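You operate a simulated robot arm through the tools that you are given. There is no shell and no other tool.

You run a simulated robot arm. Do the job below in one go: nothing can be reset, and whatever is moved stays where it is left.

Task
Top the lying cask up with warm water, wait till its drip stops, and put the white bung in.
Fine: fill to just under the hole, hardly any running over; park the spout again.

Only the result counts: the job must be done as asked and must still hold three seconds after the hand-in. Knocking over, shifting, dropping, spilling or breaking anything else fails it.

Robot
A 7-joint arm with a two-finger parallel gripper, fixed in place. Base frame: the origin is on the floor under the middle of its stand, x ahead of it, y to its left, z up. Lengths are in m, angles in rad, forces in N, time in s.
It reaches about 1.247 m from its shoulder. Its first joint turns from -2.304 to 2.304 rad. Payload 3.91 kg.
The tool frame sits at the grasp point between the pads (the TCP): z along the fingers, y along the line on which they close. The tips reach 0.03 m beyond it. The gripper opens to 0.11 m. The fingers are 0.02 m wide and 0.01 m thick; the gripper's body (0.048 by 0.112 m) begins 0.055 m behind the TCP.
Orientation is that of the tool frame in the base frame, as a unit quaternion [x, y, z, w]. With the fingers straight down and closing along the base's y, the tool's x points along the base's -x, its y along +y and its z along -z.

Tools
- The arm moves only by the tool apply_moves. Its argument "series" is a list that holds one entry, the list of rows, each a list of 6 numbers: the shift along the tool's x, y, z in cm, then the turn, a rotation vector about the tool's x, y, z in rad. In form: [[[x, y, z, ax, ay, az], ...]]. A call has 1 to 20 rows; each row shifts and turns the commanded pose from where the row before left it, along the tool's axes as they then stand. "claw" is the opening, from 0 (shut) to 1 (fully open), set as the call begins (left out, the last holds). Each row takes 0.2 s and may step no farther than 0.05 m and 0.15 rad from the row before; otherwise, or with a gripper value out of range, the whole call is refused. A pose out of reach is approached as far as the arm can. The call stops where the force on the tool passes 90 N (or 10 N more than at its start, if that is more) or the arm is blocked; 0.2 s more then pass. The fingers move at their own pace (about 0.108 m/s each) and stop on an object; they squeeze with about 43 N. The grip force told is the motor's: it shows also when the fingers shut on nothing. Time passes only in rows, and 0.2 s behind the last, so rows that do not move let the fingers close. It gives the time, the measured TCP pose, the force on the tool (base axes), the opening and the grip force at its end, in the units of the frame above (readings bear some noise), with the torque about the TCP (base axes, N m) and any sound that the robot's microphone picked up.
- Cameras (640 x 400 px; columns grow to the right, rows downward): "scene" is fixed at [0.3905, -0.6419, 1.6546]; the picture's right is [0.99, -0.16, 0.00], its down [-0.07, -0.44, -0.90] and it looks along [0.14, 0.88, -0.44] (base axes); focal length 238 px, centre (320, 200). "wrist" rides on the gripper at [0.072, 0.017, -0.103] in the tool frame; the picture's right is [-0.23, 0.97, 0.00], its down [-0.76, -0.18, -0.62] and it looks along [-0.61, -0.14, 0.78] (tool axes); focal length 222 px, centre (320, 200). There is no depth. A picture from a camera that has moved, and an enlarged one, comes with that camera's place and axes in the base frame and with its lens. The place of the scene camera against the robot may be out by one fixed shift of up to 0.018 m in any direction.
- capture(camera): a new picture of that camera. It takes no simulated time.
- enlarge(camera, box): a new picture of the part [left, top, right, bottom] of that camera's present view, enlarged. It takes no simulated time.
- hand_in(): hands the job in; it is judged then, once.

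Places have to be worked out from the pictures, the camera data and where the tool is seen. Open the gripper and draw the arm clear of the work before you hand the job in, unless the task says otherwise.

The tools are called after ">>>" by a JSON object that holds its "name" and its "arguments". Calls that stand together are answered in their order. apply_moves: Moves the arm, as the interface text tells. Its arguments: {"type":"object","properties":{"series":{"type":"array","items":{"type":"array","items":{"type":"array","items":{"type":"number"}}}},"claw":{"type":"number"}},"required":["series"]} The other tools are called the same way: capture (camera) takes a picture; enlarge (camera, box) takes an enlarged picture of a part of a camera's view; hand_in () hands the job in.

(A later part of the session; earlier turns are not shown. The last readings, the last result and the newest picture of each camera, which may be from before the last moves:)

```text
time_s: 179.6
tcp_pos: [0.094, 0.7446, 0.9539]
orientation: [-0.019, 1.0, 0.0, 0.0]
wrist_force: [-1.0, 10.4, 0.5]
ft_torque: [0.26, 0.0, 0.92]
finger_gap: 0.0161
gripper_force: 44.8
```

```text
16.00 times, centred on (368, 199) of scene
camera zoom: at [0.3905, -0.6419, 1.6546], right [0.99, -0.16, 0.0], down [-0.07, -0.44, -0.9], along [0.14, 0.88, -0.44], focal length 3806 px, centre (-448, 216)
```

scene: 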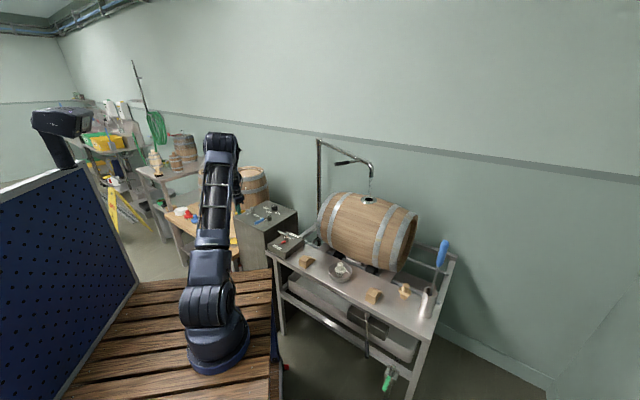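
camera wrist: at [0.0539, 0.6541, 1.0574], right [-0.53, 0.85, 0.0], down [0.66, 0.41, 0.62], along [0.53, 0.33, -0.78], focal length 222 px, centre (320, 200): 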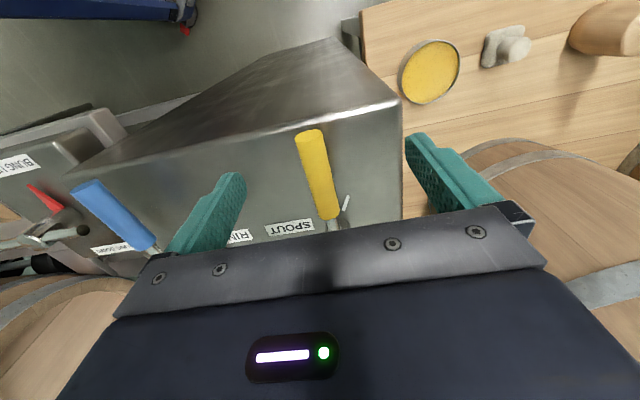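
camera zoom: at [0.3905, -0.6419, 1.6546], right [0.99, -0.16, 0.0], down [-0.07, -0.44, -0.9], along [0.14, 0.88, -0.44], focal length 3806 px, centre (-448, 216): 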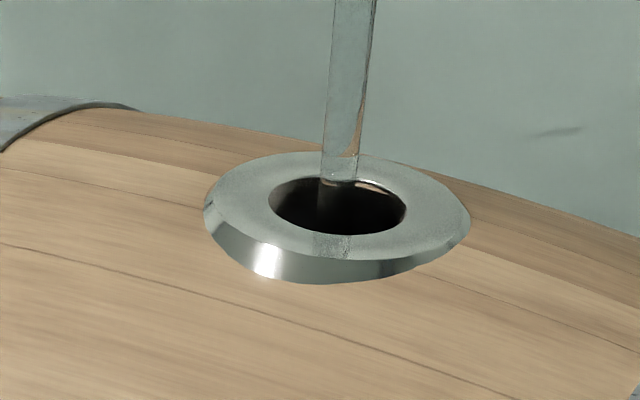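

Gradual change continues. I use 1.6 s steps from here.

>>> {"name": "apply_moves", "arguments": {"series": [[[0, 0, 0, 0, 0, 0], [0, 0, 0, 0, 0, 0], [0, 0, 0, 0, 0, 0], [0, 0, 0, 0, 0, 0], [0, 0, 0, 0, 0, 0], [0, 0, 0, 0, 0, 0], [0, 0, 0, 0, 0, 0]]]}}

>>> {"name": "enlarge", "arguments": {"camera": "scene", "box": [358, 193, 378, 205]}}

>>> {"name": "apply_moves", "arguments": {"series": [[[0, 0, 0, 0, 0, 0], [0, 0, 0, 0, 0, 0], [0, 0, 0, 0, 0, 0], [0, 0, 0, 0, 0, 0], [0, 0, 0, 0, 0, 0], [0, 0, 0, 0, 0, 0], [0, 0, 0, 0, 0, 0]]]}}

>>> {"name": "enlarge", "arguments": {"camera": "scene", "box": [358, 193, 378, 205]}}

```text
time_s: 181.2
tcp_pos: [0.0947, 0.7448, 0.9538]
orientation: [-0.019, 1.0, -0.001, 0.0]
wrist_force: [-0.3, 10.5, 0.6]
ft_torque: [0.29, 0.0, 0.93]
finger_gap: 0.0163
gripper_force: 45.0
```

```text
16.00 times, centred on (368, 199) of scene
camera zoom: at [0.3905, -0.6419, 1.6546], right [0.99, -0.16, 0.0], down [-0.07, -0.44, -0.9], along [0.14, 0.88, -0.44], focal length 3806 px, centre (-448, 216)
```

zoom: 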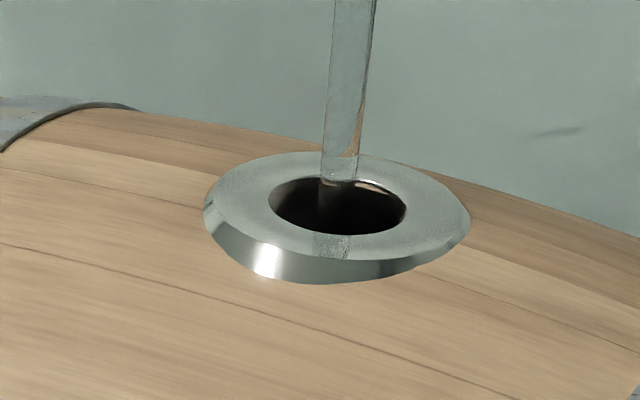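

```text
time_s: 182.8
tcp_pos: [0.0943, 0.7451, 0.9537]
orientation: [-0.019, 1.0, -0.001, 0.0]
wrist_force: [-0.2, 11.5, 0.8]
ft_torque: [0.25, 0.01, 0.92]
finger_gap: 0.0162
gripper_force: 45.0
```

```text
16.00 times, centred on (368, 199) of scene
camera zoom: at [0.3905, -0.6419, 1.6546], right [0.99, -0.16, 0.0], down [-0.07, -0.44, -0.9], along [0.14, 0.88, -0.44], focal length 3806 px, centre (-448, 216)
```

zoom: 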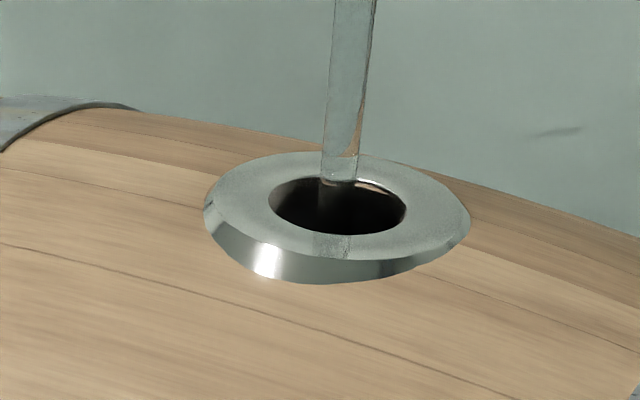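

Still no surface in the mouth of the hole. I continue.

>>> {"name": "apply_moves", "arguments": {"series": [[[0, 0, 0, 0, 0, 0], [0, 0, 0, 0, 0, 0], [0, 0, 0, 0, 0, 0], [0, 0, 0, 0, 0, 0], [0, 0, 0, 0, 0, 0], [0, 0, 0, 0, 0, 0], [0, 0, 0, 0, 0, 0], [0, 0, 0, 0, 0, 0], [0, 0, 0, 0, 0, 0]]]}}

>>> {"name": "enlarge", "arguments": {"camera": "scene", "box": [358, 193, 378, 205]}}

>>> {"name": "apply_moves", "arguments": {"series": [[[0, 0, 0, 0, 0, 0], [0, 0, 0, 0, 0, 0], [0, 0, 0, 0, 0, 0], [0, 0, 0, 0, 0, 0], [0, 0, 0, 0, 0, 0], [0, 0, 0, 0, 0, 0], [0, 0, 0, 0, 0, 0], [0, 0, 0, 0, 0, 0], [0, 0, 0, 0, 0, 0]]]}}

>>> {"name": "enlarge", "arguments": {"camera": "scene", "box": [358, 193, 378, 205]}}

```text
time_s: 184.8
tcp_pos: [0.0943, 0.7462, 0.9537]
orientation: [-0.019, 1.0, 0.0, 0.0]
wrist_force: [-0.4, 11.0, 1.7]
ft_torque: [0.24, 0.02, 0.95]
finger_gap: 0.0163
gripper_force: 45.3
```

```text
16.00 times, centred on (368, 199) of scene
camera zoom: at [0.3905, -0.6419, 1.6546], right [0.99, -0.16, 0.0], down [-0.07, -0.44, -0.9], along [0.14, 0.88, -0.44], focal length 3806 px, centre (-448, 216)
```

zoom: 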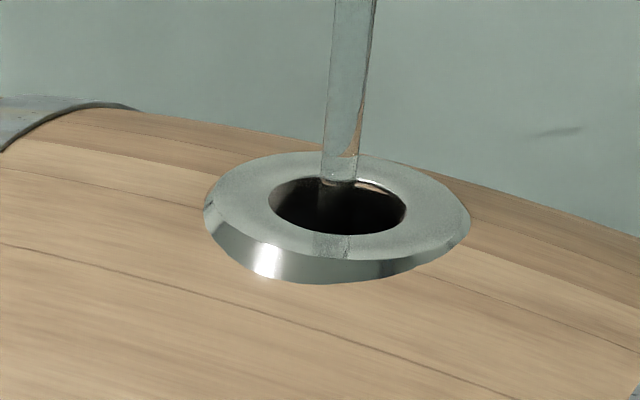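

```text
time_s: 186.8
tcp_pos: [0.0938, 0.7449, 0.954]
orientation: [-0.019, 1.0, 0.0, 0.0]
wrist_force: [0.6, 11.0, 0.0]
ft_torque: [0.22, 0.04, 0.96]
finger_gap: 0.0163
gripper_force: 44.9
```

```text
16.00 times, centred on (368, 199) of scene
camera zoom: at [0.3905, -0.6419, 1.6546], right [0.99, -0.16, 0.0], down [-0.07, -0.44, -0.9], along [0.14, 0.88, -0.44], focal length 3806 px, centre (-448, 216)
```

zoom: 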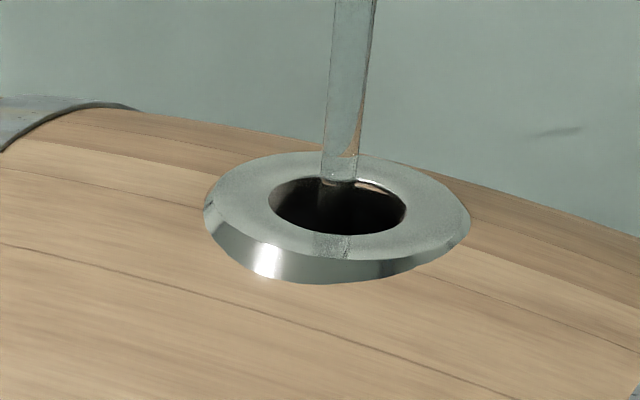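

Nothing definite at ~95 s of flow. I continue a bit more before another look from above.

>>> {"name": "apply_moves", "arguments": {"series": [[[0, 0, 0, 0, 0, 0], [0, 0, 0, 0, 0, 0], [0, 0, 0, 0, 0, 0], [0, 0, 0, 0, 0, 0], [0, 0, 0, 0, 0, 0], [0, 0, 0, 0, 0, 0], [0, 0, 0, 0, 0, 0], [0, 0, 0, 0, 0, 0], [0, 0, 0, 0, 0, 0]]]}}

>>> {"name": "enlarge", "arguments": {"camera": "scene", "box": [358, 193, 378, 205]}}

>>> {"name": "apply_moves", "arguments": {"series": [[[0, 0, 0, 0, 0, 0], [0, 0, 0, 0, 0, 0], [0, 0, 0, 0, 0, 0], [0, 0, 0, 0, 0, 0], [0, 0, 0, 0, 0, 0], [0, 0, 0, 0, 0, 0], [0, 0, 0, 0, 0, 0], [0, 0, 0, 0, 0, 0], [0, 0, 0, 0, 0, 0]]]}}

>>> {"name": "enlarge", "arguments": {"camera": "scene", "box": [358, 193, 378, 205]}}

```text
time_s: 188.8
tcp_pos: [0.0939, 0.7443, 0.9528]
orientation: [-0.02, 1.0, 0.0, 0.0]
wrist_force: [-0.9, 10.6, 0.3]
ft_torque: [0.22, 0.02, 0.95]
finger_gap: 0.0163
gripper_force: 45.0
```

```text
16.00 times, centred on (368, 199) of scene
camera zoom: at [0.3905, -0.6419, 1.6546], right [0.99, -0.16, 0.0], down [-0.07, -0.44, -0.9], along [0.14, 0.88, -0.44], focal length 3806 px, centre (-448, 216)
```

zoom: 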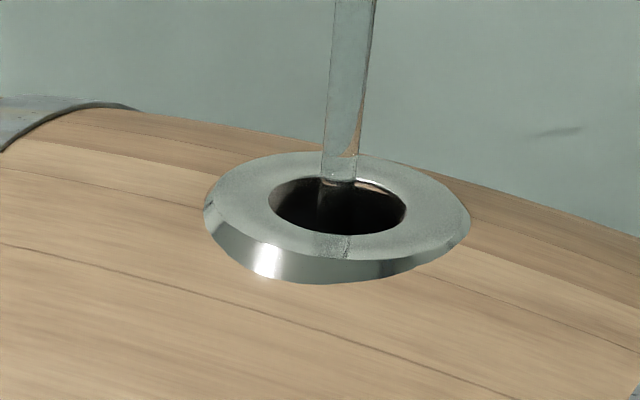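

```text
time_s: 190.8
tcp_pos: [0.0948, 0.7458, 0.9535]
orientation: [-0.019, 1.0, 0.0, -0.001]
wrist_force: [0.0, 10.3, -0.3]
ft_torque: [0.26, -0.04, 0.92]
finger_gap: 0.0162
gripper_force: 45.3
```

```text
16.00 times, centred on (368, 199) of scene
camera zoom: at [0.3905, -0.6419, 1.6546], right [0.99, -0.16, 0.0], down [-0.07, -0.44, -0.9], along [0.14, 0.88, -0.44], focal length 3806 px, centre (-448, 216)
```

zoom: 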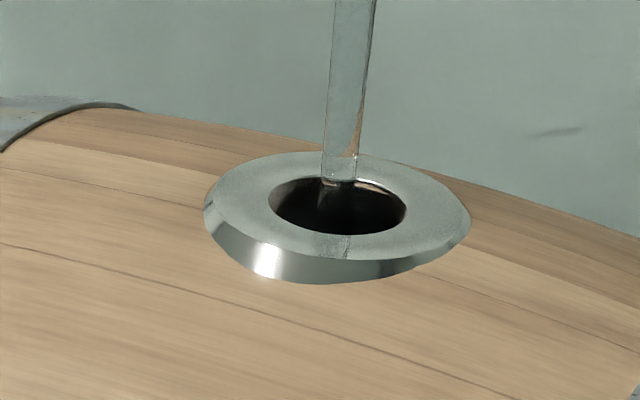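

The look inside the hole has changed more noticeably in the last two frames (light on the surface around the stream). I shut the lever now and inspect.

>>> {"name": "apply_moves", "arguments": {"series": [[[-0.088, -1.165, 0, 0, 0, -0.15], [-0.088, -1.165, 0, 0, 0, -0.15], [-0.088, -1.165, 0, 0, 0, -0.15], [-0.088, -1.165, 0, 0, 0, -0.15], [-0.088, -1.165, 0, 0, 0, -0.15]]]}}

>>> {"name": "enlarge", "arguments": {"camera": "scene", "box": [358, 193, 378, 205]}}

>>> {"name": "enlarge", "arguments": {"camera": "scene", "box": [356, 170, 381, 206]}}

>>> {"name": "enlarge", "arguments": {"camera": "scene", "box": [225, 180, 285, 230]}}

```text
time_s: 192.0
tcp_pos: [0.118, 0.6923, 0.9536]
orientation: [-0.384, 0.923, -0.001, 0.0]
wrist_force: [9.2, -7.2, 2.4]
ft_torque: [-0.3, -0.07, -1.02]
finger_gap: 0.0158
gripper_force: 44.8
```

```text
16.00 times, centred on (368, 199) of scene
camera zoom: at [0.3905, -0.6419, 1.6546], right [0.99, -0.16, 0.0], down [-0.07, -0.44, -0.9], along [0.14, 0.88, -0.44], focal length 3806 px, centre (-448, 216)
```

zoom: 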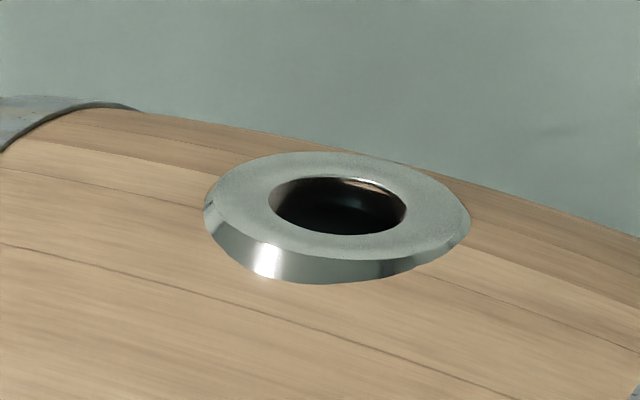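

```text
11.11 times, centred on (368, 188) of scene
camera zoom: at [0.3905, -0.6419, 1.6546], right [0.99, -0.16, 0.0], down [-0.07, -0.44, -0.9], along [0.14, 0.88, -0.44], focal length 2643 px, centre (-219, 333)
```

zoom: 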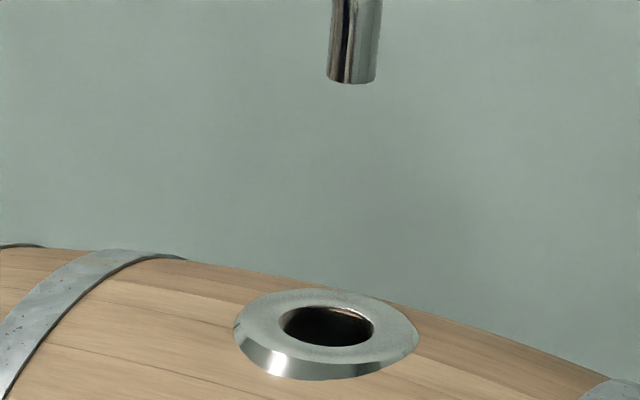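

```text
8.00 times, centred on (255, 205) of scene
camera zoom: at [0.3905, -0.6419, 1.6546], right [0.99, -0.16, 0.0], down [-0.07, -0.44, -0.9], along [0.14, 0.88, -0.44], focal length 1903 px, centre (840, 160)
```

zoom: 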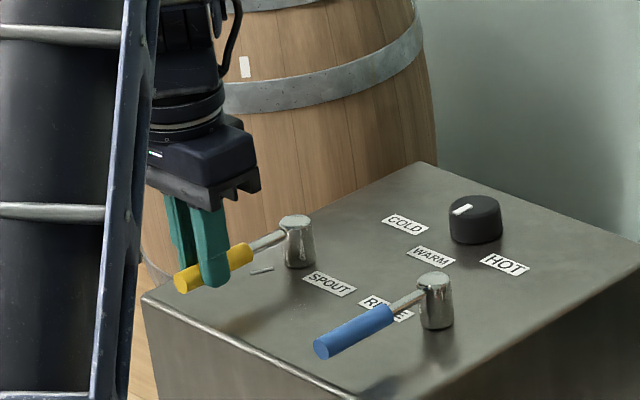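

Now a water surface is visible inside the hole. I release and look from above to measure how far below the rim it is.

>>> {"name": "apply_moves", "arguments": {"series": [[[0, 0, 0, 0, 0, 0], [0, 0, 0, 0, 0, 0], [0, 0, -4, 0, 0, 0], [0, 0, -4, 0, 0, 0], [0, 0, -4, 0, 0, 0], [0, 0, -4, 0, 0, 0], [0, 0, -4, 0, 0, 0], [-1.256, -4.215, -2.077, 0, 0, 0], [-1.256, -4.215, -2.077, 0, 0, 0], [-1.256, -4.215, -2.077, 0, 0, 0], [-1.256, -4.215, -2.077, 0, 0, 0], [-1.256, -4.215, -2.077, 0, 0, 0], [-1.256, -4.215, -2.077, 0, 0, 0], [-1.256, -4.215, -2.077, 0, 0, 0], [-1.256, -4.215, -2.077, 0, 0, 0], [-1.256, -4.215, -2.077, 0, 0, 0], [-1.256, -4.215, -2.077, 0, 0, 0], [-1.256, -4.215, -2.077, 0, 0, 0], [-1.256, -4.215, -2.077, 0, 0, 0], [-1.256, -4.215, -2.077, 0, 0, 0]]], "claw": 1}}

>>> {"name": "enlarge", "arguments": {"camera": "scene", "box": [358, 193, 378, 205]}}

>>> {"name": "apply_moves", "arguments": {"series": [[[0, 0, 0, 0, 0, 0.13], [0, 0, 0, 0, 0, 0.13], [0, 0, 0, 0, 0, 0.13], [0, 0, 0, 0, 0, 0.13]]]}}

>>> {"name": "enlarge", "arguments": {"camera": "wrist", "box": [298, 172, 318, 194]}}

>>> {"name": "apply_moves", "arguments": {"series": [[[-3.86, -1.04, 0, 0, 0, 0], [-3.86, -1.04, 0, 0, 0, 0], [-3.86, -1.04, 0, 0, 0, 0]]]}}

>>> {"name": "enlarge", "arguments": {"camera": "wrist", "box": [290, 105, 330, 145]}}

```text
time_s: 196.2
tcp_pos: [0.6212, 0.4232, 1.4243]
orientation: [-0.384, 0.923, 0.001, 0.0]
wrist_force: [-0.2, -0.1, 0.0]
ft_torque: [-0.03, -0.03, 0.02]
finger_gap: 0.1099
gripper_force: 0.0
```

```text
16.00 times, centred on (368, 199) of scene
camera zoom: at [0.3905, -0.6419, 1.6546], right [0.99, -0.16, 0.0], down [-0.07, -0.44, -0.9], along [0.14, 0.88, -0.44], focal length 3806 px, centre (-448, 216)
```

zoom: 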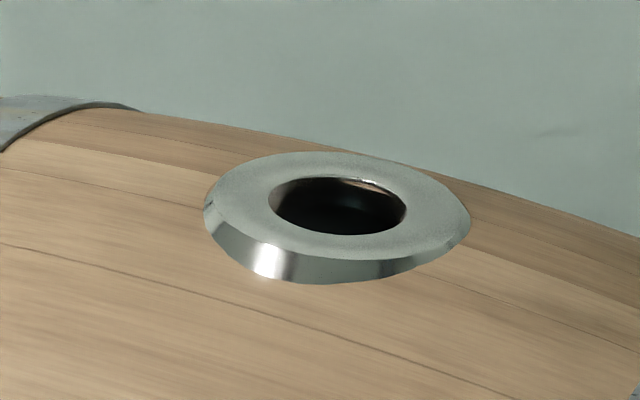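

```text
time_s: 197.2
tcp_pos: [0.6199, 0.4217, 1.425]
orientation: [-0.132, 0.991, 0.0, 0.0]
wrist_force: [0.5, 0.4, -0.8]
ft_torque: [-0.01, 0.01, -0.01]
finger_gap: 0.1101
gripper_force: 0.1
```

```text
16.00 times, centred on (308, 183) of wrist
camera zoom: at [0.5454, 0.4201, 1.5283], right [-0.04, 1.0, 0.0], down [0.78, 0.03, 0.62], along [0.62, 0.02, -0.78], focal length 3554 px, centre (512, 472)
```

zoom: 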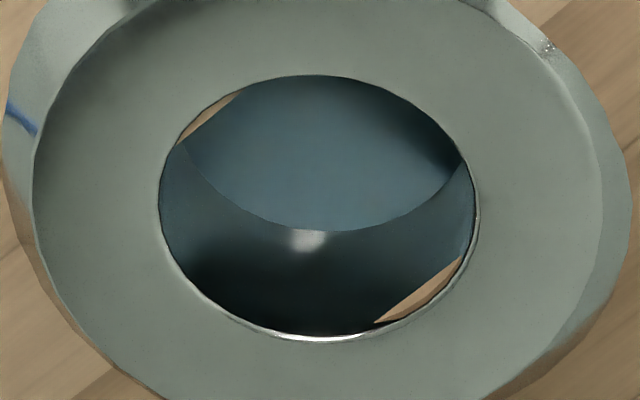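

```text
time_s: 198.0
tcp_pos: [0.7403, 0.4236, 1.4258]
orientation: [-0.132, 0.991, 0.0, 0.001]
wrist_force: [-1.3, -0.3, 0.8]
ft_torque: [-0.01, -0.09, -0.02]
finger_gap: 0.1101
gripper_force: 0.0
```

```text
10.00 times, centred on (310, 125) of wrist
camera zoom: at [0.6653, 0.4205, 1.5289], right [-0.04, 1.0, 0.0], down [0.78, 0.03, 0.62], along [0.62, 0.02, -0.78], focal length 2221 px, centre (420, 950)
```

zoom: 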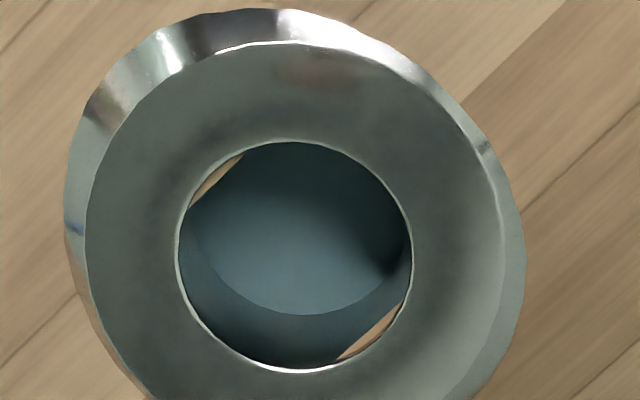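

The interior is now lit blue: the water has come up close under the hole's lining. I move to a nearer viewpoint on the free side of the spout to judge the depth more exactly.

>>> {"name": "apply_moves", "arguments": {"series": [[[0.07, -4.13, 0, 0, 0, 0], [0.07, -4.13, 0, 0, 0, 0], [0.07, -4.13, 0, 0, 0, 0], [0, 0, 0, 0, 0, -0.15], [0, 0, 0, 0, 0, -0.15], [0, 0, 0, 0, 0, -0.15], [0, 0, 0, 0, 0, -0.15], [0, 0, 0, 0, 0, -0.15], [0, 0, 0, 0, 0, -0.15], [0, 0, 0, 0, 0, -0.15]]]}}

>>> {"name": "capture", "arguments": {"camera": "wrist"}}

>>> {"name": "enlarge", "arguments": {"camera": "scene", "box": [300, 60, 440, 210]}}

```text
time_s: 200.2
tcp_pos: [0.7719, 0.3025, 1.4247]
orientation: [-0.613, 0.79, 0.0, -0.001]
wrist_force: [0.0, -0.1, -0.7]
ft_torque: [0.02, -0.01, 0.03]
finger_gap: 0.1099
gripper_force: 0.1
```

```text
taken
camera wrist: at [0.7361, 0.2371, 1.5284], right [-0.89, 0.46, 0.0], down [0.36, 0.69, 0.62], along [0.29, 0.55, -0.78], focal length 222 px, centre (320, 200)
```

wrist: 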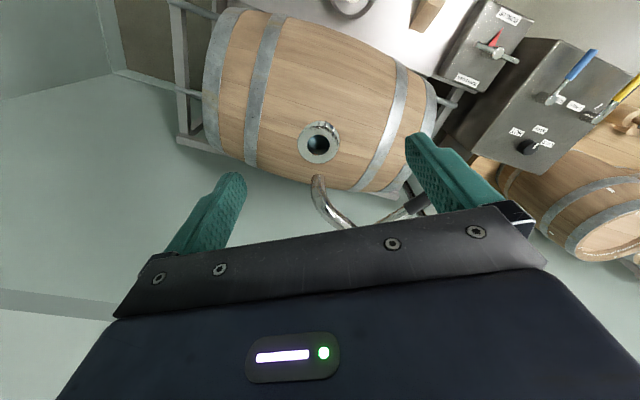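

```text
2.67 times, centred on (370, 135) of scene
camera zoom: at [0.3905, -0.6419, 1.6546], right [0.99, -0.16, 0.0], down [-0.07, -0.44, -0.9], along [0.14, 0.88, -0.44], focal length 634 px, centre (187, 373)
```

zoom: 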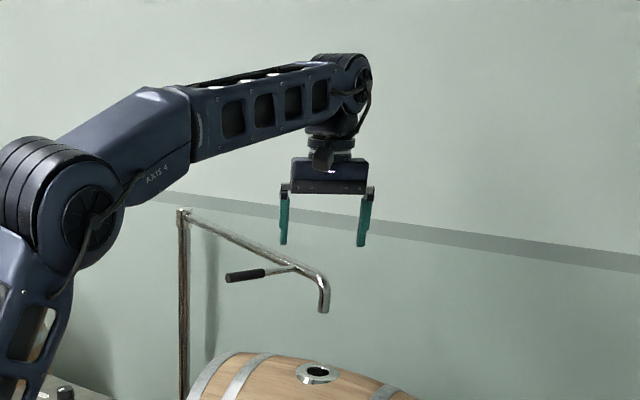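

A clean view with the spout out of the way. I come down about 15 cm on this side for a close look.

>>> {"name": "apply_moves", "arguments": {"series": [[[0, 0, 4, 0, 0, 0], [0, 0, 4, 0, 0, 0], [0, 0, 4, 0, 0, 0], [0, 0, 3, 0, 0, 0]]]}}

>>> {"name": "capture", "arguments": {"camera": "wrist"}}

>>> {"name": "enlarge", "arguments": {"camera": "wrist", "box": [290, 130, 350, 190]}}

```text
time_s: 201.2
tcp_pos: [0.7716, 0.3029, 1.2753]
orientation: [-0.612, 0.791, -0.001, 0.0]
wrist_force: [-0.7, -0.7, 0.4]
ft_torque: [0.01, 0.02, -0.02]
finger_gap: 0.1098
gripper_force: 0.0
```

```text
taken
camera wrist: at [0.7358, 0.2369, 1.3784], right [-0.89, 0.46, 0.0], down [0.36, 0.69, 0.62], along [0.29, 0.55, -0.78], focal length 222 px, centre (320, 200)
```

wrist: 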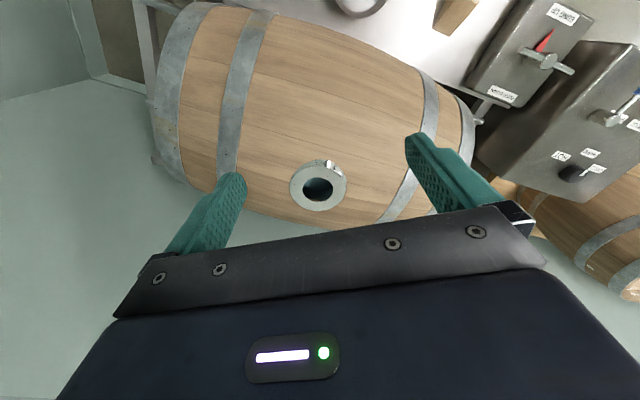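

```text
6.67 times, centred on (320, 160) of wrist
camera zoom: at [0.7358, 0.2369, 1.3784], right [-0.89, 0.46, 0.0], down [0.36, 0.69, 0.62], along [0.29, 0.55, -0.78], focal length 1481 px, centre (320, 467)
```

zoom: 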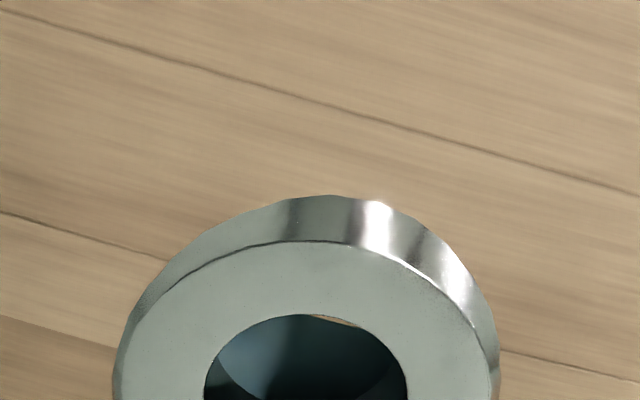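

>>> {"name": "enlarge", "arguments": {"camera": "wrist", "box": [298, 168, 340, 210]}}

>>> {"name": "enlarge", "arguments": {"camera": "wrist", "box": [300, 175, 336, 200]}}

```text
9.52 times, centred on (319, 189) of wrist
camera zoom: at [0.7358, 0.2369, 1.3784], right [-0.89, 0.46, 0.0], down [0.36, 0.69, 0.62], along [0.29, 0.55, -0.78], focal length 2116 px, centre (330, 305)
```

zoom: 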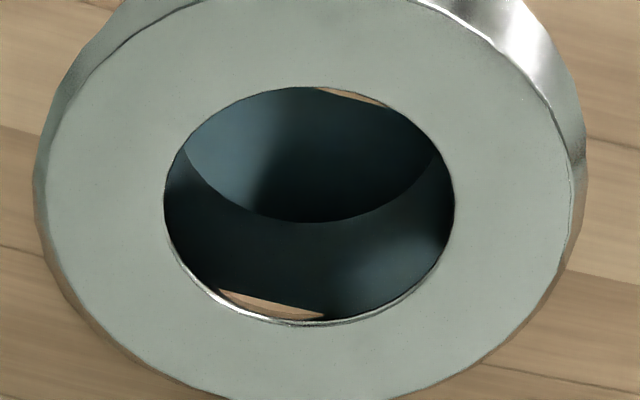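

```text
16.00 times, centred on (318, 188) of wrist
camera zoom: at [0.7358, 0.2369, 1.3784], right [-0.89, 0.46, 0.0], down [0.36, 0.69, 0.62], along [0.29, 0.55, -0.78], focal length 3554 px, centre (352, 400)
```

zoom: 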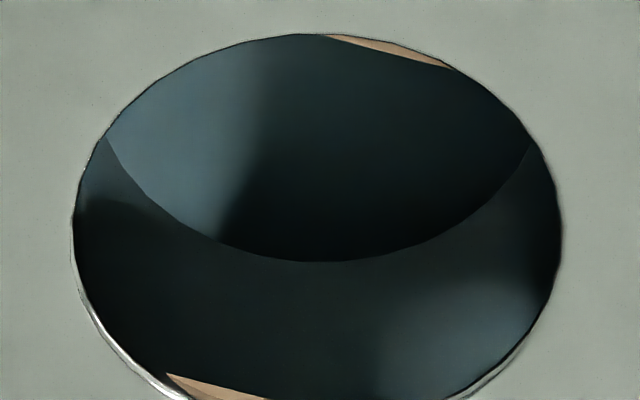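

The lining's bottom disc and wall are now tinted teal while they were black before. I take a grazing close view (~62° from vertical) to see whether a surface stands inside the lining.

>>> {"name": "apply_moves", "arguments": {"series": [[[0, 0, 0, 0, -0.1375, 0], [0, 0, 0, 0, -0.1375, 0], [0, 0, 0, 0, -0.1375, 0], [0, 0, 0, 0, -0.1375, 0], [1.87, -0.2, 3.41, 0, 0, 0], [1.87, -0.2, 3.41, 0, 0, 0]]]}}

>>> {"name": "capture", "arguments": {"camera": "wrist"}}

>>> {"name": "enlarge", "arguments": {"camera": "wrist", "box": [285, 145, 355, 190]}}

```text
time_s: 202.6
tcp_pos: [0.7757, 0.3067, 1.1978]
orientation: [-0.589, 0.761, 0.166, 0.216]
wrist_force: [-0.8, 0.0, 0.9]
ft_torque: [0.02, 0.0, -0.03]
finger_gap: 0.1102
gripper_force: 0.0
```

```text
taken
camera wrist: at [0.7298, 0.1988, 1.2488], right [-0.89, 0.43, 0.12], down [0.25, 0.27, 0.93], along [0.37, 0.86, -0.35], focal length 222 px, centre (320, 200)
```

wrist: 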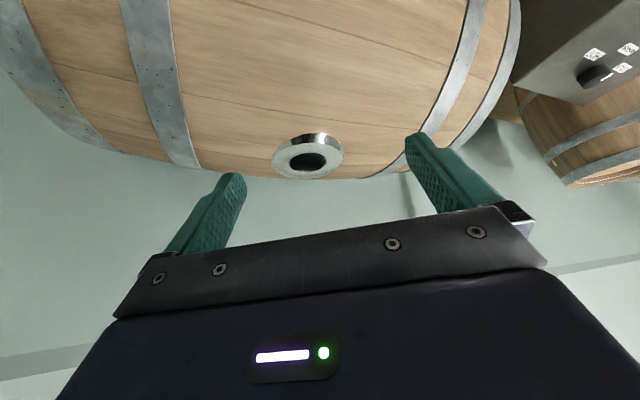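

```text
8.89 times, centred on (320, 168) of wrist
camera zoom: at [0.7298, 0.1988, 1.2488], right [-0.89, 0.43, 0.12], down [0.25, 0.27, 0.93], along [0.37, 0.86, -0.35], focal length 1974 px, centre (320, 489)
```

zoom: 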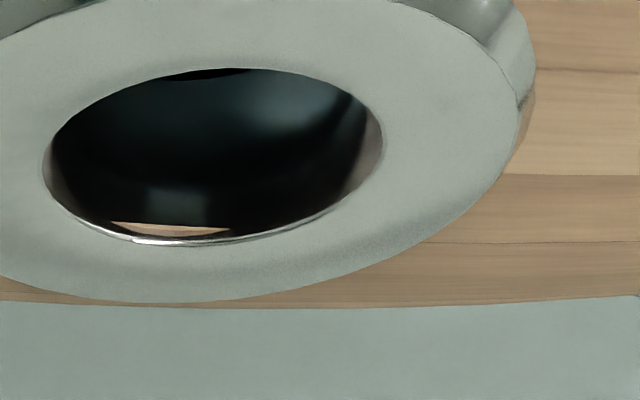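

No waterline stands inside the upper ~20 mm of the hole; the bright disc seen from above is the water just at or under the lining's lower edge. I now check the cask underside, heads and bench for a drip.

>>> {"name": "enlarge", "arguments": {"camera": "scene", "box": [300, 220, 430, 300]}}

>>> {"name": "enlarge", "arguments": {"camera": "scene", "box": [380, 200, 440, 290]}}

>>> {"name": "enlarge", "arguments": {"camera": "scene", "box": [280, 270, 430, 400]}}

>>> {"name": "enlarge", "arguments": {"camera": "scene", "box": [350, 165, 385, 206]}}

```text
4.92 times, centred on (365, 260) of scene
camera zoom: at [0.3905, -0.6419, 1.6546], right [0.99, -0.16, 0.0], down [-0.07, -0.44, -0.9], along [0.14, 0.88, -0.44], focal length 1171 px, centre (98, -95)
```

zoom: 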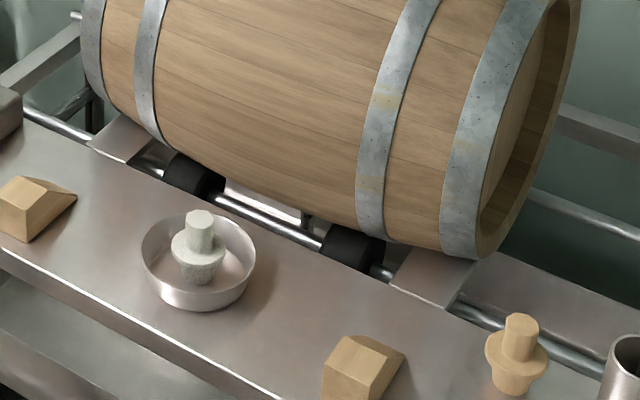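

```text
4.44 times, centred on (410, 245) of scene
camera zoom: at [0.3905, -0.6419, 1.6546], right [0.99, -0.16, 0.0], down [-0.07, -0.44, -0.9], along [0.14, 0.88, -0.44], focal length 1057 px, centre (-80, 0)
```

zoom: 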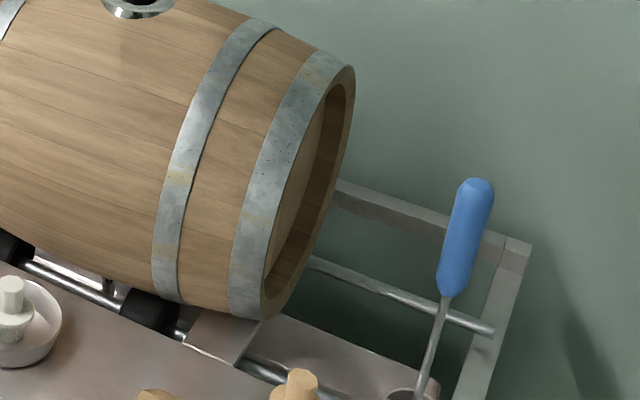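

```text
3.08 times, centred on (355, 335) of scene
camera zoom: at [0.3905, -0.6419, 1.6546], right [0.99, -0.16, 0.0], down [-0.07, -0.44, -0.9], along [0.14, 0.88, -0.44], focal length 732 px, centre (212, -215)
```

zoom: 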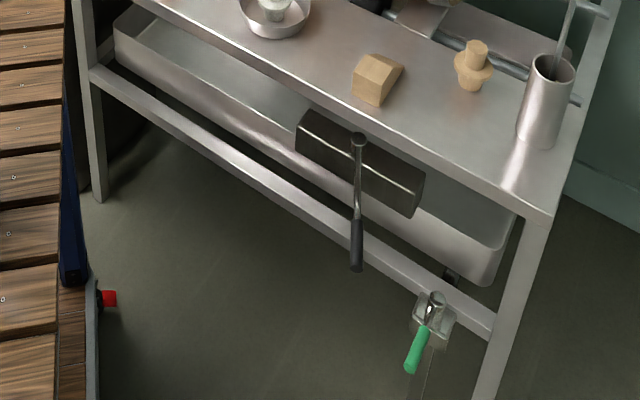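

```text
9.76 times, centred on (368, 186) of scene
camera zoom: at [0.3905, -0.6419, 1.6546], right [0.99, -0.16, 0.0], down [-0.07, -0.44, -0.9], along [0.14, 0.88, -0.44], focal length 2320 px, centre (-143, 342)
```

zoom: 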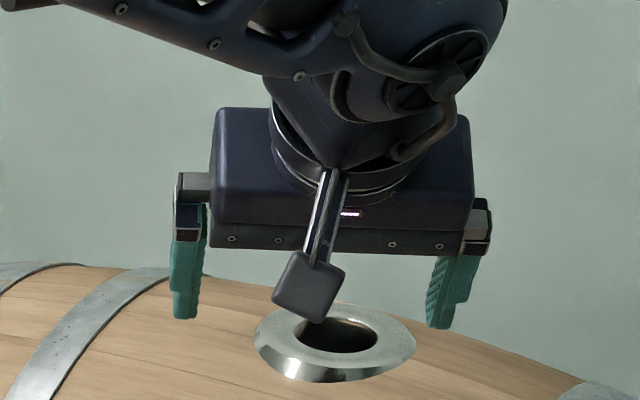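

No drip or leak is visible, and the white bung stands knob-up in its bowl. The water seems just about at the lower edge of the hole, so I go back to the lever to top up with small pulses only.

>>> {"name": "apply_moves", "arguments": {"series": [[[-1.87, 0.2, -3.41, 0, 0, 0], [-1.87, 0.2, -3.41, 0, 0, 0], [0, 0, 0, 0, 0.1375, 0], [0, 0, 0, 0, 0.1375, 0], [0, 0, 0, 0, 0.1375, 0], [0, 0, 0, 0, 0.1375, 0], [0, 0, -4, 0, 0, 0], [0, 0, -4, 0, 0, 0], [0, 0, -4, 0, 0, 0], [0, 0, -3, 0, 0, 0], [0, 0, 0, 0, 0, 0.1325], [0, 0, 0, 0, 0, 0.1325], [0, 0, 0, 0, 0, 0.1325], [0, 0, 0, 0, 0, 0.1325]]]}}

>>> {"name": "enlarge", "arguments": {"camera": "scene", "box": [358, 193, 378, 205]}}

>>> {"name": "apply_moves", "arguments": {"series": [[[1.11, 4.38, 0, 0, 0, 0], [1.11, 4.38, 0, 0, 0, 0], [1.11, 4.38, 0, 0, 0, 0], [1.11, 4.38, 0, 0, 0, 0], [1.11, 4.38, 0, 0, 0, 0], [1.11, 4.38, 0, 0, 0, 0], [1.11, 4.38, 0, 0, 0, 0], [0.993, 3.911, 2.4545, 0, 0, 0], [0.993, 3.911, 2.4545, 0, 0, 0], [0.993, 3.911, 2.4545, 0, 0, 0], [0.993, 3.911, 2.4545, 0, 0, 0], [0.993, 3.911, 2.4545, 0, 0, 0], [0.993, 3.911, 2.4545, 0, 0, 0], [0.993, 3.911, 2.4545, 0, 0, 0], [0.993, 3.911, 2.4545, 0, 0, 0], [0.993, 3.911, 2.4545, 0, 0, 0], [0.993, 3.911, 2.4545, 0, 0, 0], [0.993, 3.911, 2.4545, 0, 0, 0]]]}}

>>> {"name": "capture", "arguments": {"camera": "wrist"}}

```text
time_s: 205.6
tcp_pos: [0.7706, 0.3019, 1.4239]
orientation: [-0.383, 0.924, 0.0, 0.0]
wrist_force: [-0.1, -0.8, 0.5]
ft_torque: [0.01, 0.04, 0.01]
finger_gap: 0.1099
gripper_force: 0.0
```

```text
16.00 times, centred on (368, 199) of scene
camera zoom: at [0.3905, -0.6419, 1.6546], right [0.99, -0.16, 0.0], down [-0.07, -0.44, -0.9], along [0.14, 0.88, -0.44], focal length 3806 px, centre (-448, 216)
```

zoom: 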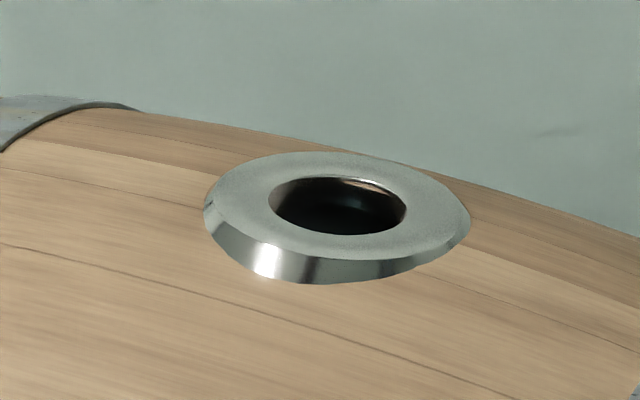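

```text
time_s: 209.4
tcp_pos: [0.1193, 0.6908, 1.1556]
orientation: [-0.383, 0.924, 0.0, 0.001]
wrist_force: [0.0, 0.6, 0.5]
ft_torque: [0.02, 0.09, 0.01]
finger_gap: 0.1102
gripper_force: 0.1
```

```text
taken
camera wrist: at [0.0552, 0.6518, 1.2585], right [-0.53, 0.85, 0.0], down [0.66, 0.41, 0.62], along [0.53, 0.33, -0.78], focal length 222 px, centre (320, 200)
```

wrist: 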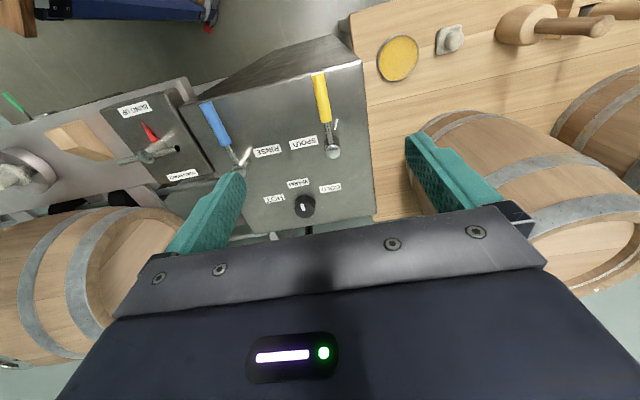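

Arrived above the lever, which is still shut. I descend and grip it.

>>> {"name": "apply_moves", "arguments": {"series": [[[0, 0.05, 4.0, 0, 0, 0], [0, 0.05, 4.0, 0, 0, 0], [0, 0, 4.0, 0, 0, 0], [0, 0, 4.0, 0, 0, 0], [0, 0, 4.1, 0, 0, 0], [0, 0, 0, 0, 0, 0]]]}}

>>> {"name": "capture", "arguments": {"camera": "wrist"}}

>>> {"name": "apply_moves", "arguments": {"series": [[[0, 0, 0, 0, 0, 0], [0, 0, 0, 0, 0, 0], [0, 0, 0, 0, 0, 0]]], "claw": 0}}

```text
time_s: 210.8
tcp_pos: [0.1164, 0.6897, 0.9545]
orientation: [-0.384, 0.923, 0.0, 0.001]
wrist_force: [-0.7, 1.0, 0.9]
ft_torque: [0.01, 0.0, 0.01]
finger_gap: 0.11
gripper_force: 0.0
```

```text
taken
camera wrist: at [0.0532, 0.6514, 1.0574], right [-0.53, 0.85, 0.0], down [0.66, 0.41, 0.62], along [0.53, 0.33, -0.78], focal length 222 px, centre (320, 200)
```

wrist: 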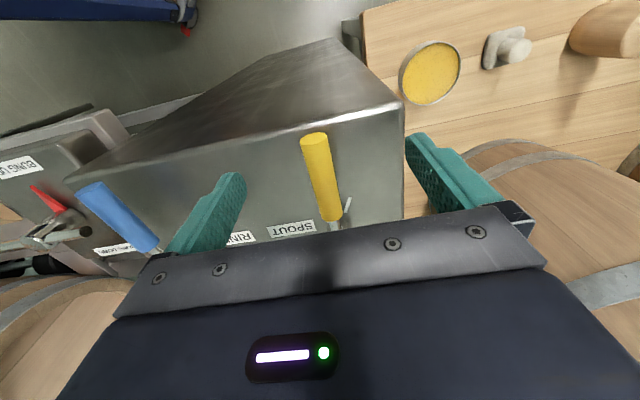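

```text
time_s: 211.6
tcp_pos: [0.1177, 0.6901, 0.9544]
orientation: [-0.384, 0.923, 0.0, 0.0]
wrist_force: [1.0, -3.5, 0.4]
ft_torque: [0.06, -0.09, -0.22]
finger_gap: 0.0155
gripper_force: 45.1
```

Gripped. I open only to ~17° and check after a short moment.

>>> {"name": "apply_moves", "arguments": {"series": [[[-0.088, 1.165, 0, 0, 0, 0.15], [-0.088, 1.165, 0, 0, 0, 0.15], [0, 0, 0, 0, 0, 0]]]}}

>>> {"name": "enlarge", "arguments": {"camera": "scene", "box": [358, 193, 378, 205]}}

```text
time_s: 212.4
tcp_pos: [0.1025, 0.71, 0.9534]
orientation: [-0.241, 0.971, 0.0, 0.001]
wrist_force: [-8.4, 8.6, -2.0]
ft_torque: [0.53, -0.33, 0.97]
finger_gap: 0.0156
gripper_force: 45.1
```

```text
16.00 times, centred on (368, 199) of scene
camera zoom: at [0.3905, -0.6419, 1.6546], right [0.99, -0.16, 0.0], down [-0.07, -0.44, -0.9], along [0.14, 0.88, -0.44], focal length 3806 px, centre (-448, 216)
```

zoom: 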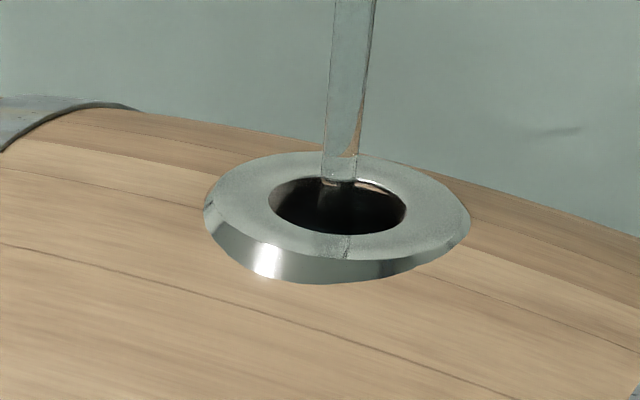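

Much like the last frame before. I let it run another ~0.6 s and check.

>>> {"name": "apply_moves", "arguments": {"series": [[[0, 0, 0, 0, 0, 0], [0, 0, 0, 0, 0, 0]]]}}

>>> {"name": "enlarge", "arguments": {"camera": "scene", "box": [358, 193, 378, 205]}}

```text
time_s: 213.0
tcp_pos: [0.1023, 0.7102, 0.9542]
orientation: [-0.242, 0.97, 0.0, 0.0]
wrist_force: [-11.2, 8.1, 0.4]
ft_torque: [0.28, 0.13, 1.01]
finger_gap: 0.0157
gripper_force: 44.4
```

```text
16.00 times, centred on (368, 199) of scene
camera zoom: at [0.3905, -0.6419, 1.6546], right [0.99, -0.16, 0.0], down [-0.07, -0.44, -0.9], along [0.14, 0.88, -0.44], focal length 3806 px, centre (-448, 216)
```

zoom: 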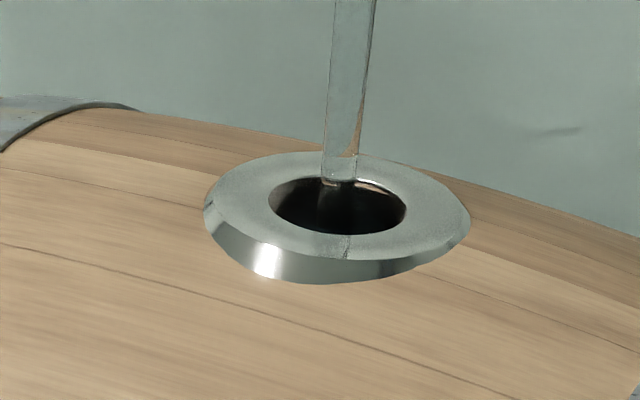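

Slightly brighter streaks but no surface in the upper part. I continue in 0.8 s steps.

>>> {"name": "apply_moves", "arguments": {"series": [[[0, 0, 0, 0, 0, 0], [0, 0, 0, 0, 0, 0], [0, 0, 0, 0, 0, 0]]]}}

>>> {"name": "enlarge", "arguments": {"camera": "scene", "box": [358, 193, 378, 205]}}

```text
time_s: 213.8
tcp_pos: [0.1026, 0.7103, 0.9531]
orientation: [-0.241, 0.971, 0.0, 0.0]
wrist_force: [-12.8, 4.4, 2.2]
ft_torque: [0.07, 0.35, 0.99]
finger_gap: 0.0154
gripper_force: 45.4
```

```text
16.00 times, centred on (368, 199) of scene
camera zoom: at [0.3905, -0.6419, 1.6546], right [0.99, -0.16, 0.0], down [-0.07, -0.44, -0.9], along [0.14, 0.88, -0.44], focal length 3806 px, centre (-448, 216)
```

zoom: 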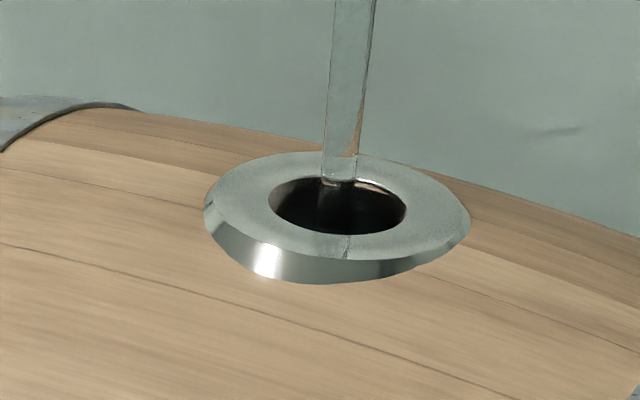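

Little change. I take two more 0.8 s steps.

>>> {"name": "apply_moves", "arguments": {"series": [[[0, 0, 0, 0, 0, 0], [0, 0, 0, 0, 0, 0], [0, 0, 0, 0, 0, 0]]]}}

>>> {"name": "enlarge", "arguments": {"camera": "scene", "box": [358, 193, 378, 205]}}

>>> {"name": "apply_moves", "arguments": {"series": [[[0, 0, 0, 0, 0, 0], [0, 0, 0, 0, 0, 0], [0, 0, 0, 0, 0, 0]]]}}

>>> {"name": "enlarge", "arguments": {"camera": "scene", "box": [358, 193, 378, 205]}}

```text
time_s: 214.6
tcp_pos: [0.1026, 0.7102, 0.9533]
orientation: [-0.241, 0.97, 0.0, 0.0]
wrist_force: [-14.5, 4.0, 1.2]
ft_torque: [0.07, 0.35, 0.86]
finger_gap: 0.0156
gripper_force: 44.6
```

```text
16.00 times, centred on (368, 199) of scene
camera zoom: at [0.3905, -0.6419, 1.6546], right [0.99, -0.16, 0.0], down [-0.07, -0.44, -0.9], along [0.14, 0.88, -0.44], focal length 3806 px, centre (-448, 216)
```

zoom: 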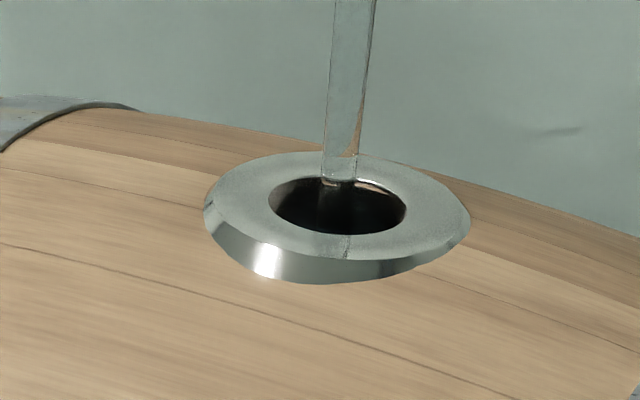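

```text
time_s: 215.4
tcp_pos: [0.104, 0.709, 0.9538]
orientation: [-0.241, 0.971, 0.0, 0.0]
wrist_force: [-18.4, 6.7, -0.6]
ft_torque: [0.11, 0.36, 1.18]
finger_gap: 0.0155
gripper_force: 45.2
```

```text
16.00 times, centred on (368, 199) of scene
camera zoom: at [0.3905, -0.6419, 1.6546], right [0.99, -0.16, 0.0], down [-0.07, -0.44, -0.9], along [0.14, 0.88, -0.44], focal length 3806 px, centre (-448, 216)
```

zoom: 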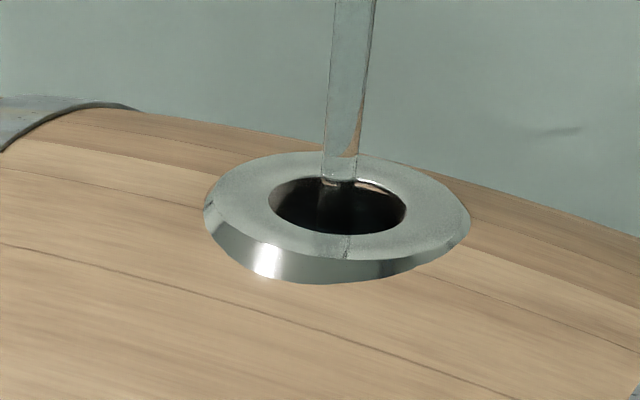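

Still stable. I continue with 1.2 s steps.

>>> {"name": "apply_moves", "arguments": {"series": [[[0, 0, 0, 0, 0, 0], [0, 0, 0, 0, 0, 0], [0, 0, 0, 0, 0, 0], [0, 0, 0, 0, 0, 0], [0, 0, 0, 0, 0, 0]]]}}

>>> {"name": "enlarge", "arguments": {"camera": "scene", "box": [358, 193, 378, 205]}}

>>> {"name": "apply_moves", "arguments": {"series": [[[0, 0, 0, 0, 0, 0], [0, 0, 0, 0, 0, 0], [0, 0, 0, 0, 0, 0], [0, 0, 0, 0, 0, 0], [0, 0, 0, 0, 0, 0]]]}}

>>> {"name": "enlarge", "arguments": {"camera": "scene", "box": [358, 193, 378, 205]}}

```text
time_s: 216.6
tcp_pos: [0.1034, 0.7097, 0.9528]
orientation: [-0.241, 0.97, 0.0, -0.001]
wrist_force: [-22.2, 0.1, 1.3]
ft_torque: [-0.05, 0.62, 0.94]
finger_gap: 0.016
gripper_force: 45.2
```

```text
16.00 times, centred on (368, 199) of scene
camera zoom: at [0.3905, -0.6419, 1.6546], right [0.99, -0.16, 0.0], down [-0.07, -0.44, -0.9], along [0.14, 0.88, -0.44], focal length 3806 px, centre (-448, 216)
```

zoom: 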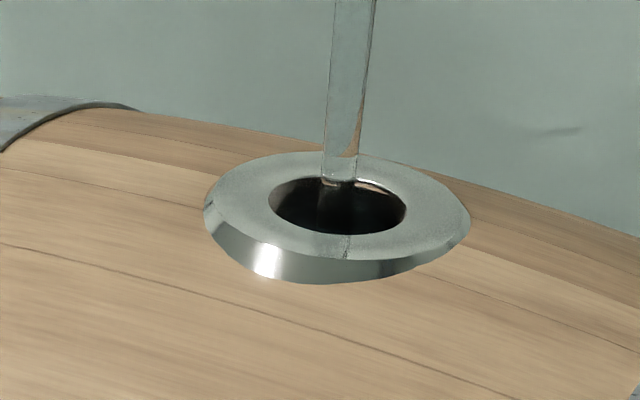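

```text
time_s: 217.8
tcp_pos: [0.1032, 0.7094, 0.9543]
orientation: [-0.241, 0.971, -0.001, 0.0]
wrist_force: [-24.8, -1.1, -0.2]
ft_torque: [-0.07, 0.57, 0.93]
finger_gap: 0.016
gripper_force: 45.6
```

```text
16.00 times, centred on (368, 199) of scene
camera zoom: at [0.3905, -0.6419, 1.6546], right [0.99, -0.16, 0.0], down [-0.07, -0.44, -0.9], along [0.14, 0.88, -0.44], focal length 3806 px, centre (-448, 216)
```

zoom: 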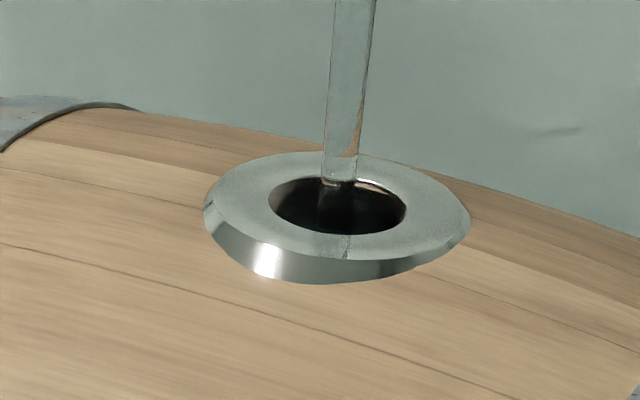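

Flow at 17° is evidently gentle. I open to the dash mark (~26°) and step by 0.8 s.

>>> {"name": "apply_moves", "arguments": {"series": [[[-0.088, 1.165, 0, 0, 0, 0.15], [0, 0, 0, 0, 0, 0], [0, 0, 0, 0, 0, 0]]]}}

>>> {"name": "enlarge", "arguments": {"camera": "scene", "box": [358, 193, 378, 205]}}

>>> {"name": "apply_moves", "arguments": {"series": [[[0, 0, 0, 0, 0, 0], [0, 0, 0, 0, 0, 0], [0, 0, 0, 0, 0, 0]]]}}

>>> {"name": "enlarge", "arguments": {"camera": "scene", "box": [358, 193, 378, 205]}}

```text
time_s: 218.6
tcp_pos: [0.0975, 0.7198, 0.954]
orientation: [-0.168, 0.986, 0.0, 0.0]
wrist_force: [-30.5, 3.2, -7.8]
ft_torque: [0.15, 0.63, 1.07]
finger_gap: 0.0158
gripper_force: 45.0
```

```text
16.00 times, centred on (368, 199) of scene
camera zoom: at [0.3905, -0.6419, 1.6546], right [0.99, -0.16, 0.0], down [-0.07, -0.44, -0.9], along [0.14, 0.88, -0.44], focal length 3806 px, centre (-448, 216)
```

zoom: 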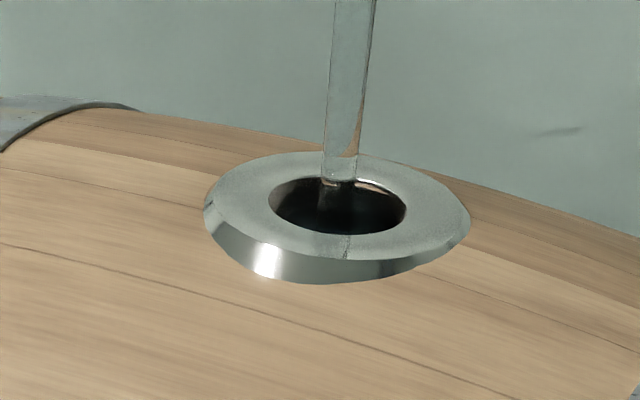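

```text
time_s: 219.4
tcp_pos: [0.0971, 0.7209, 0.9541]
orientation: [-0.168, 0.986, -0.001, -0.001]
wrist_force: [-32.4, 2.1, -9.3]
ft_torque: [-0.01, 0.81, 0.96]
finger_gap: 0.0163
gripper_force: 44.8
```

```text
16.00 times, centred on (368, 199) of scene
camera zoom: at [0.3905, -0.6419, 1.6546], right [0.99, -0.16, 0.0], down [-0.07, -0.44, -0.9], along [0.14, 0.88, -0.44], focal length 3806 px, centre (-448, 216)
```

zoom: 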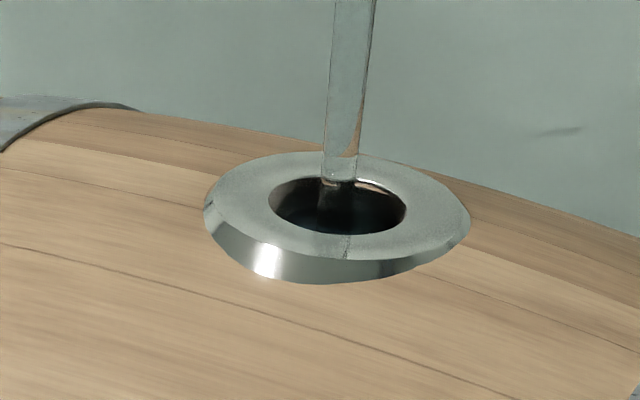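

The lower half of the hole is turning bluish from this camera too, so the surface is rising into view. I continue with 0.6 s steps.

>>> {"name": "apply_moves", "arguments": {"series": [[[0, 0, 0, 0, 0, 0], [0, 0, 0, 0, 0, 0]]]}}

>>> {"name": "enlarge", "arguments": {"camera": "scene", "box": [358, 193, 378, 205]}}

```text
time_s: 220.0
tcp_pos: [0.0984, 0.7206, 0.9542]
orientation: [-0.168, 0.986, 0.0, 0.0]
wrist_force: [-32.4, 0.5, -9.2]
ft_torque: [-0.05, 0.79, 0.94]
finger_gap: 0.0159
gripper_force: 44.8
```

```text
16.00 times, centred on (368, 199) of scene
camera zoom: at [0.3905, -0.6419, 1.6546], right [0.99, -0.16, 0.0], down [-0.07, -0.44, -0.9], along [0.14, 0.88, -0.44], focal length 3806 px, centre (-448, 216)
```

zoom: 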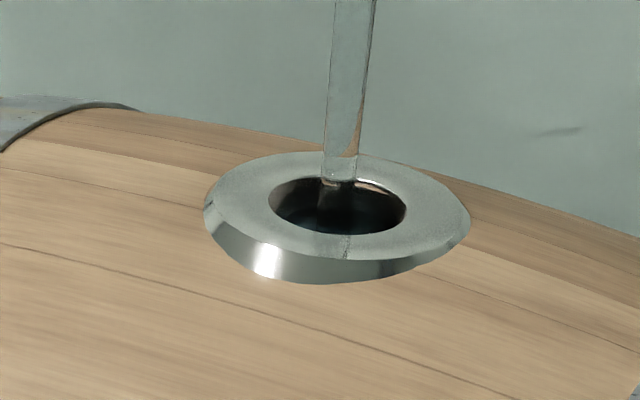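

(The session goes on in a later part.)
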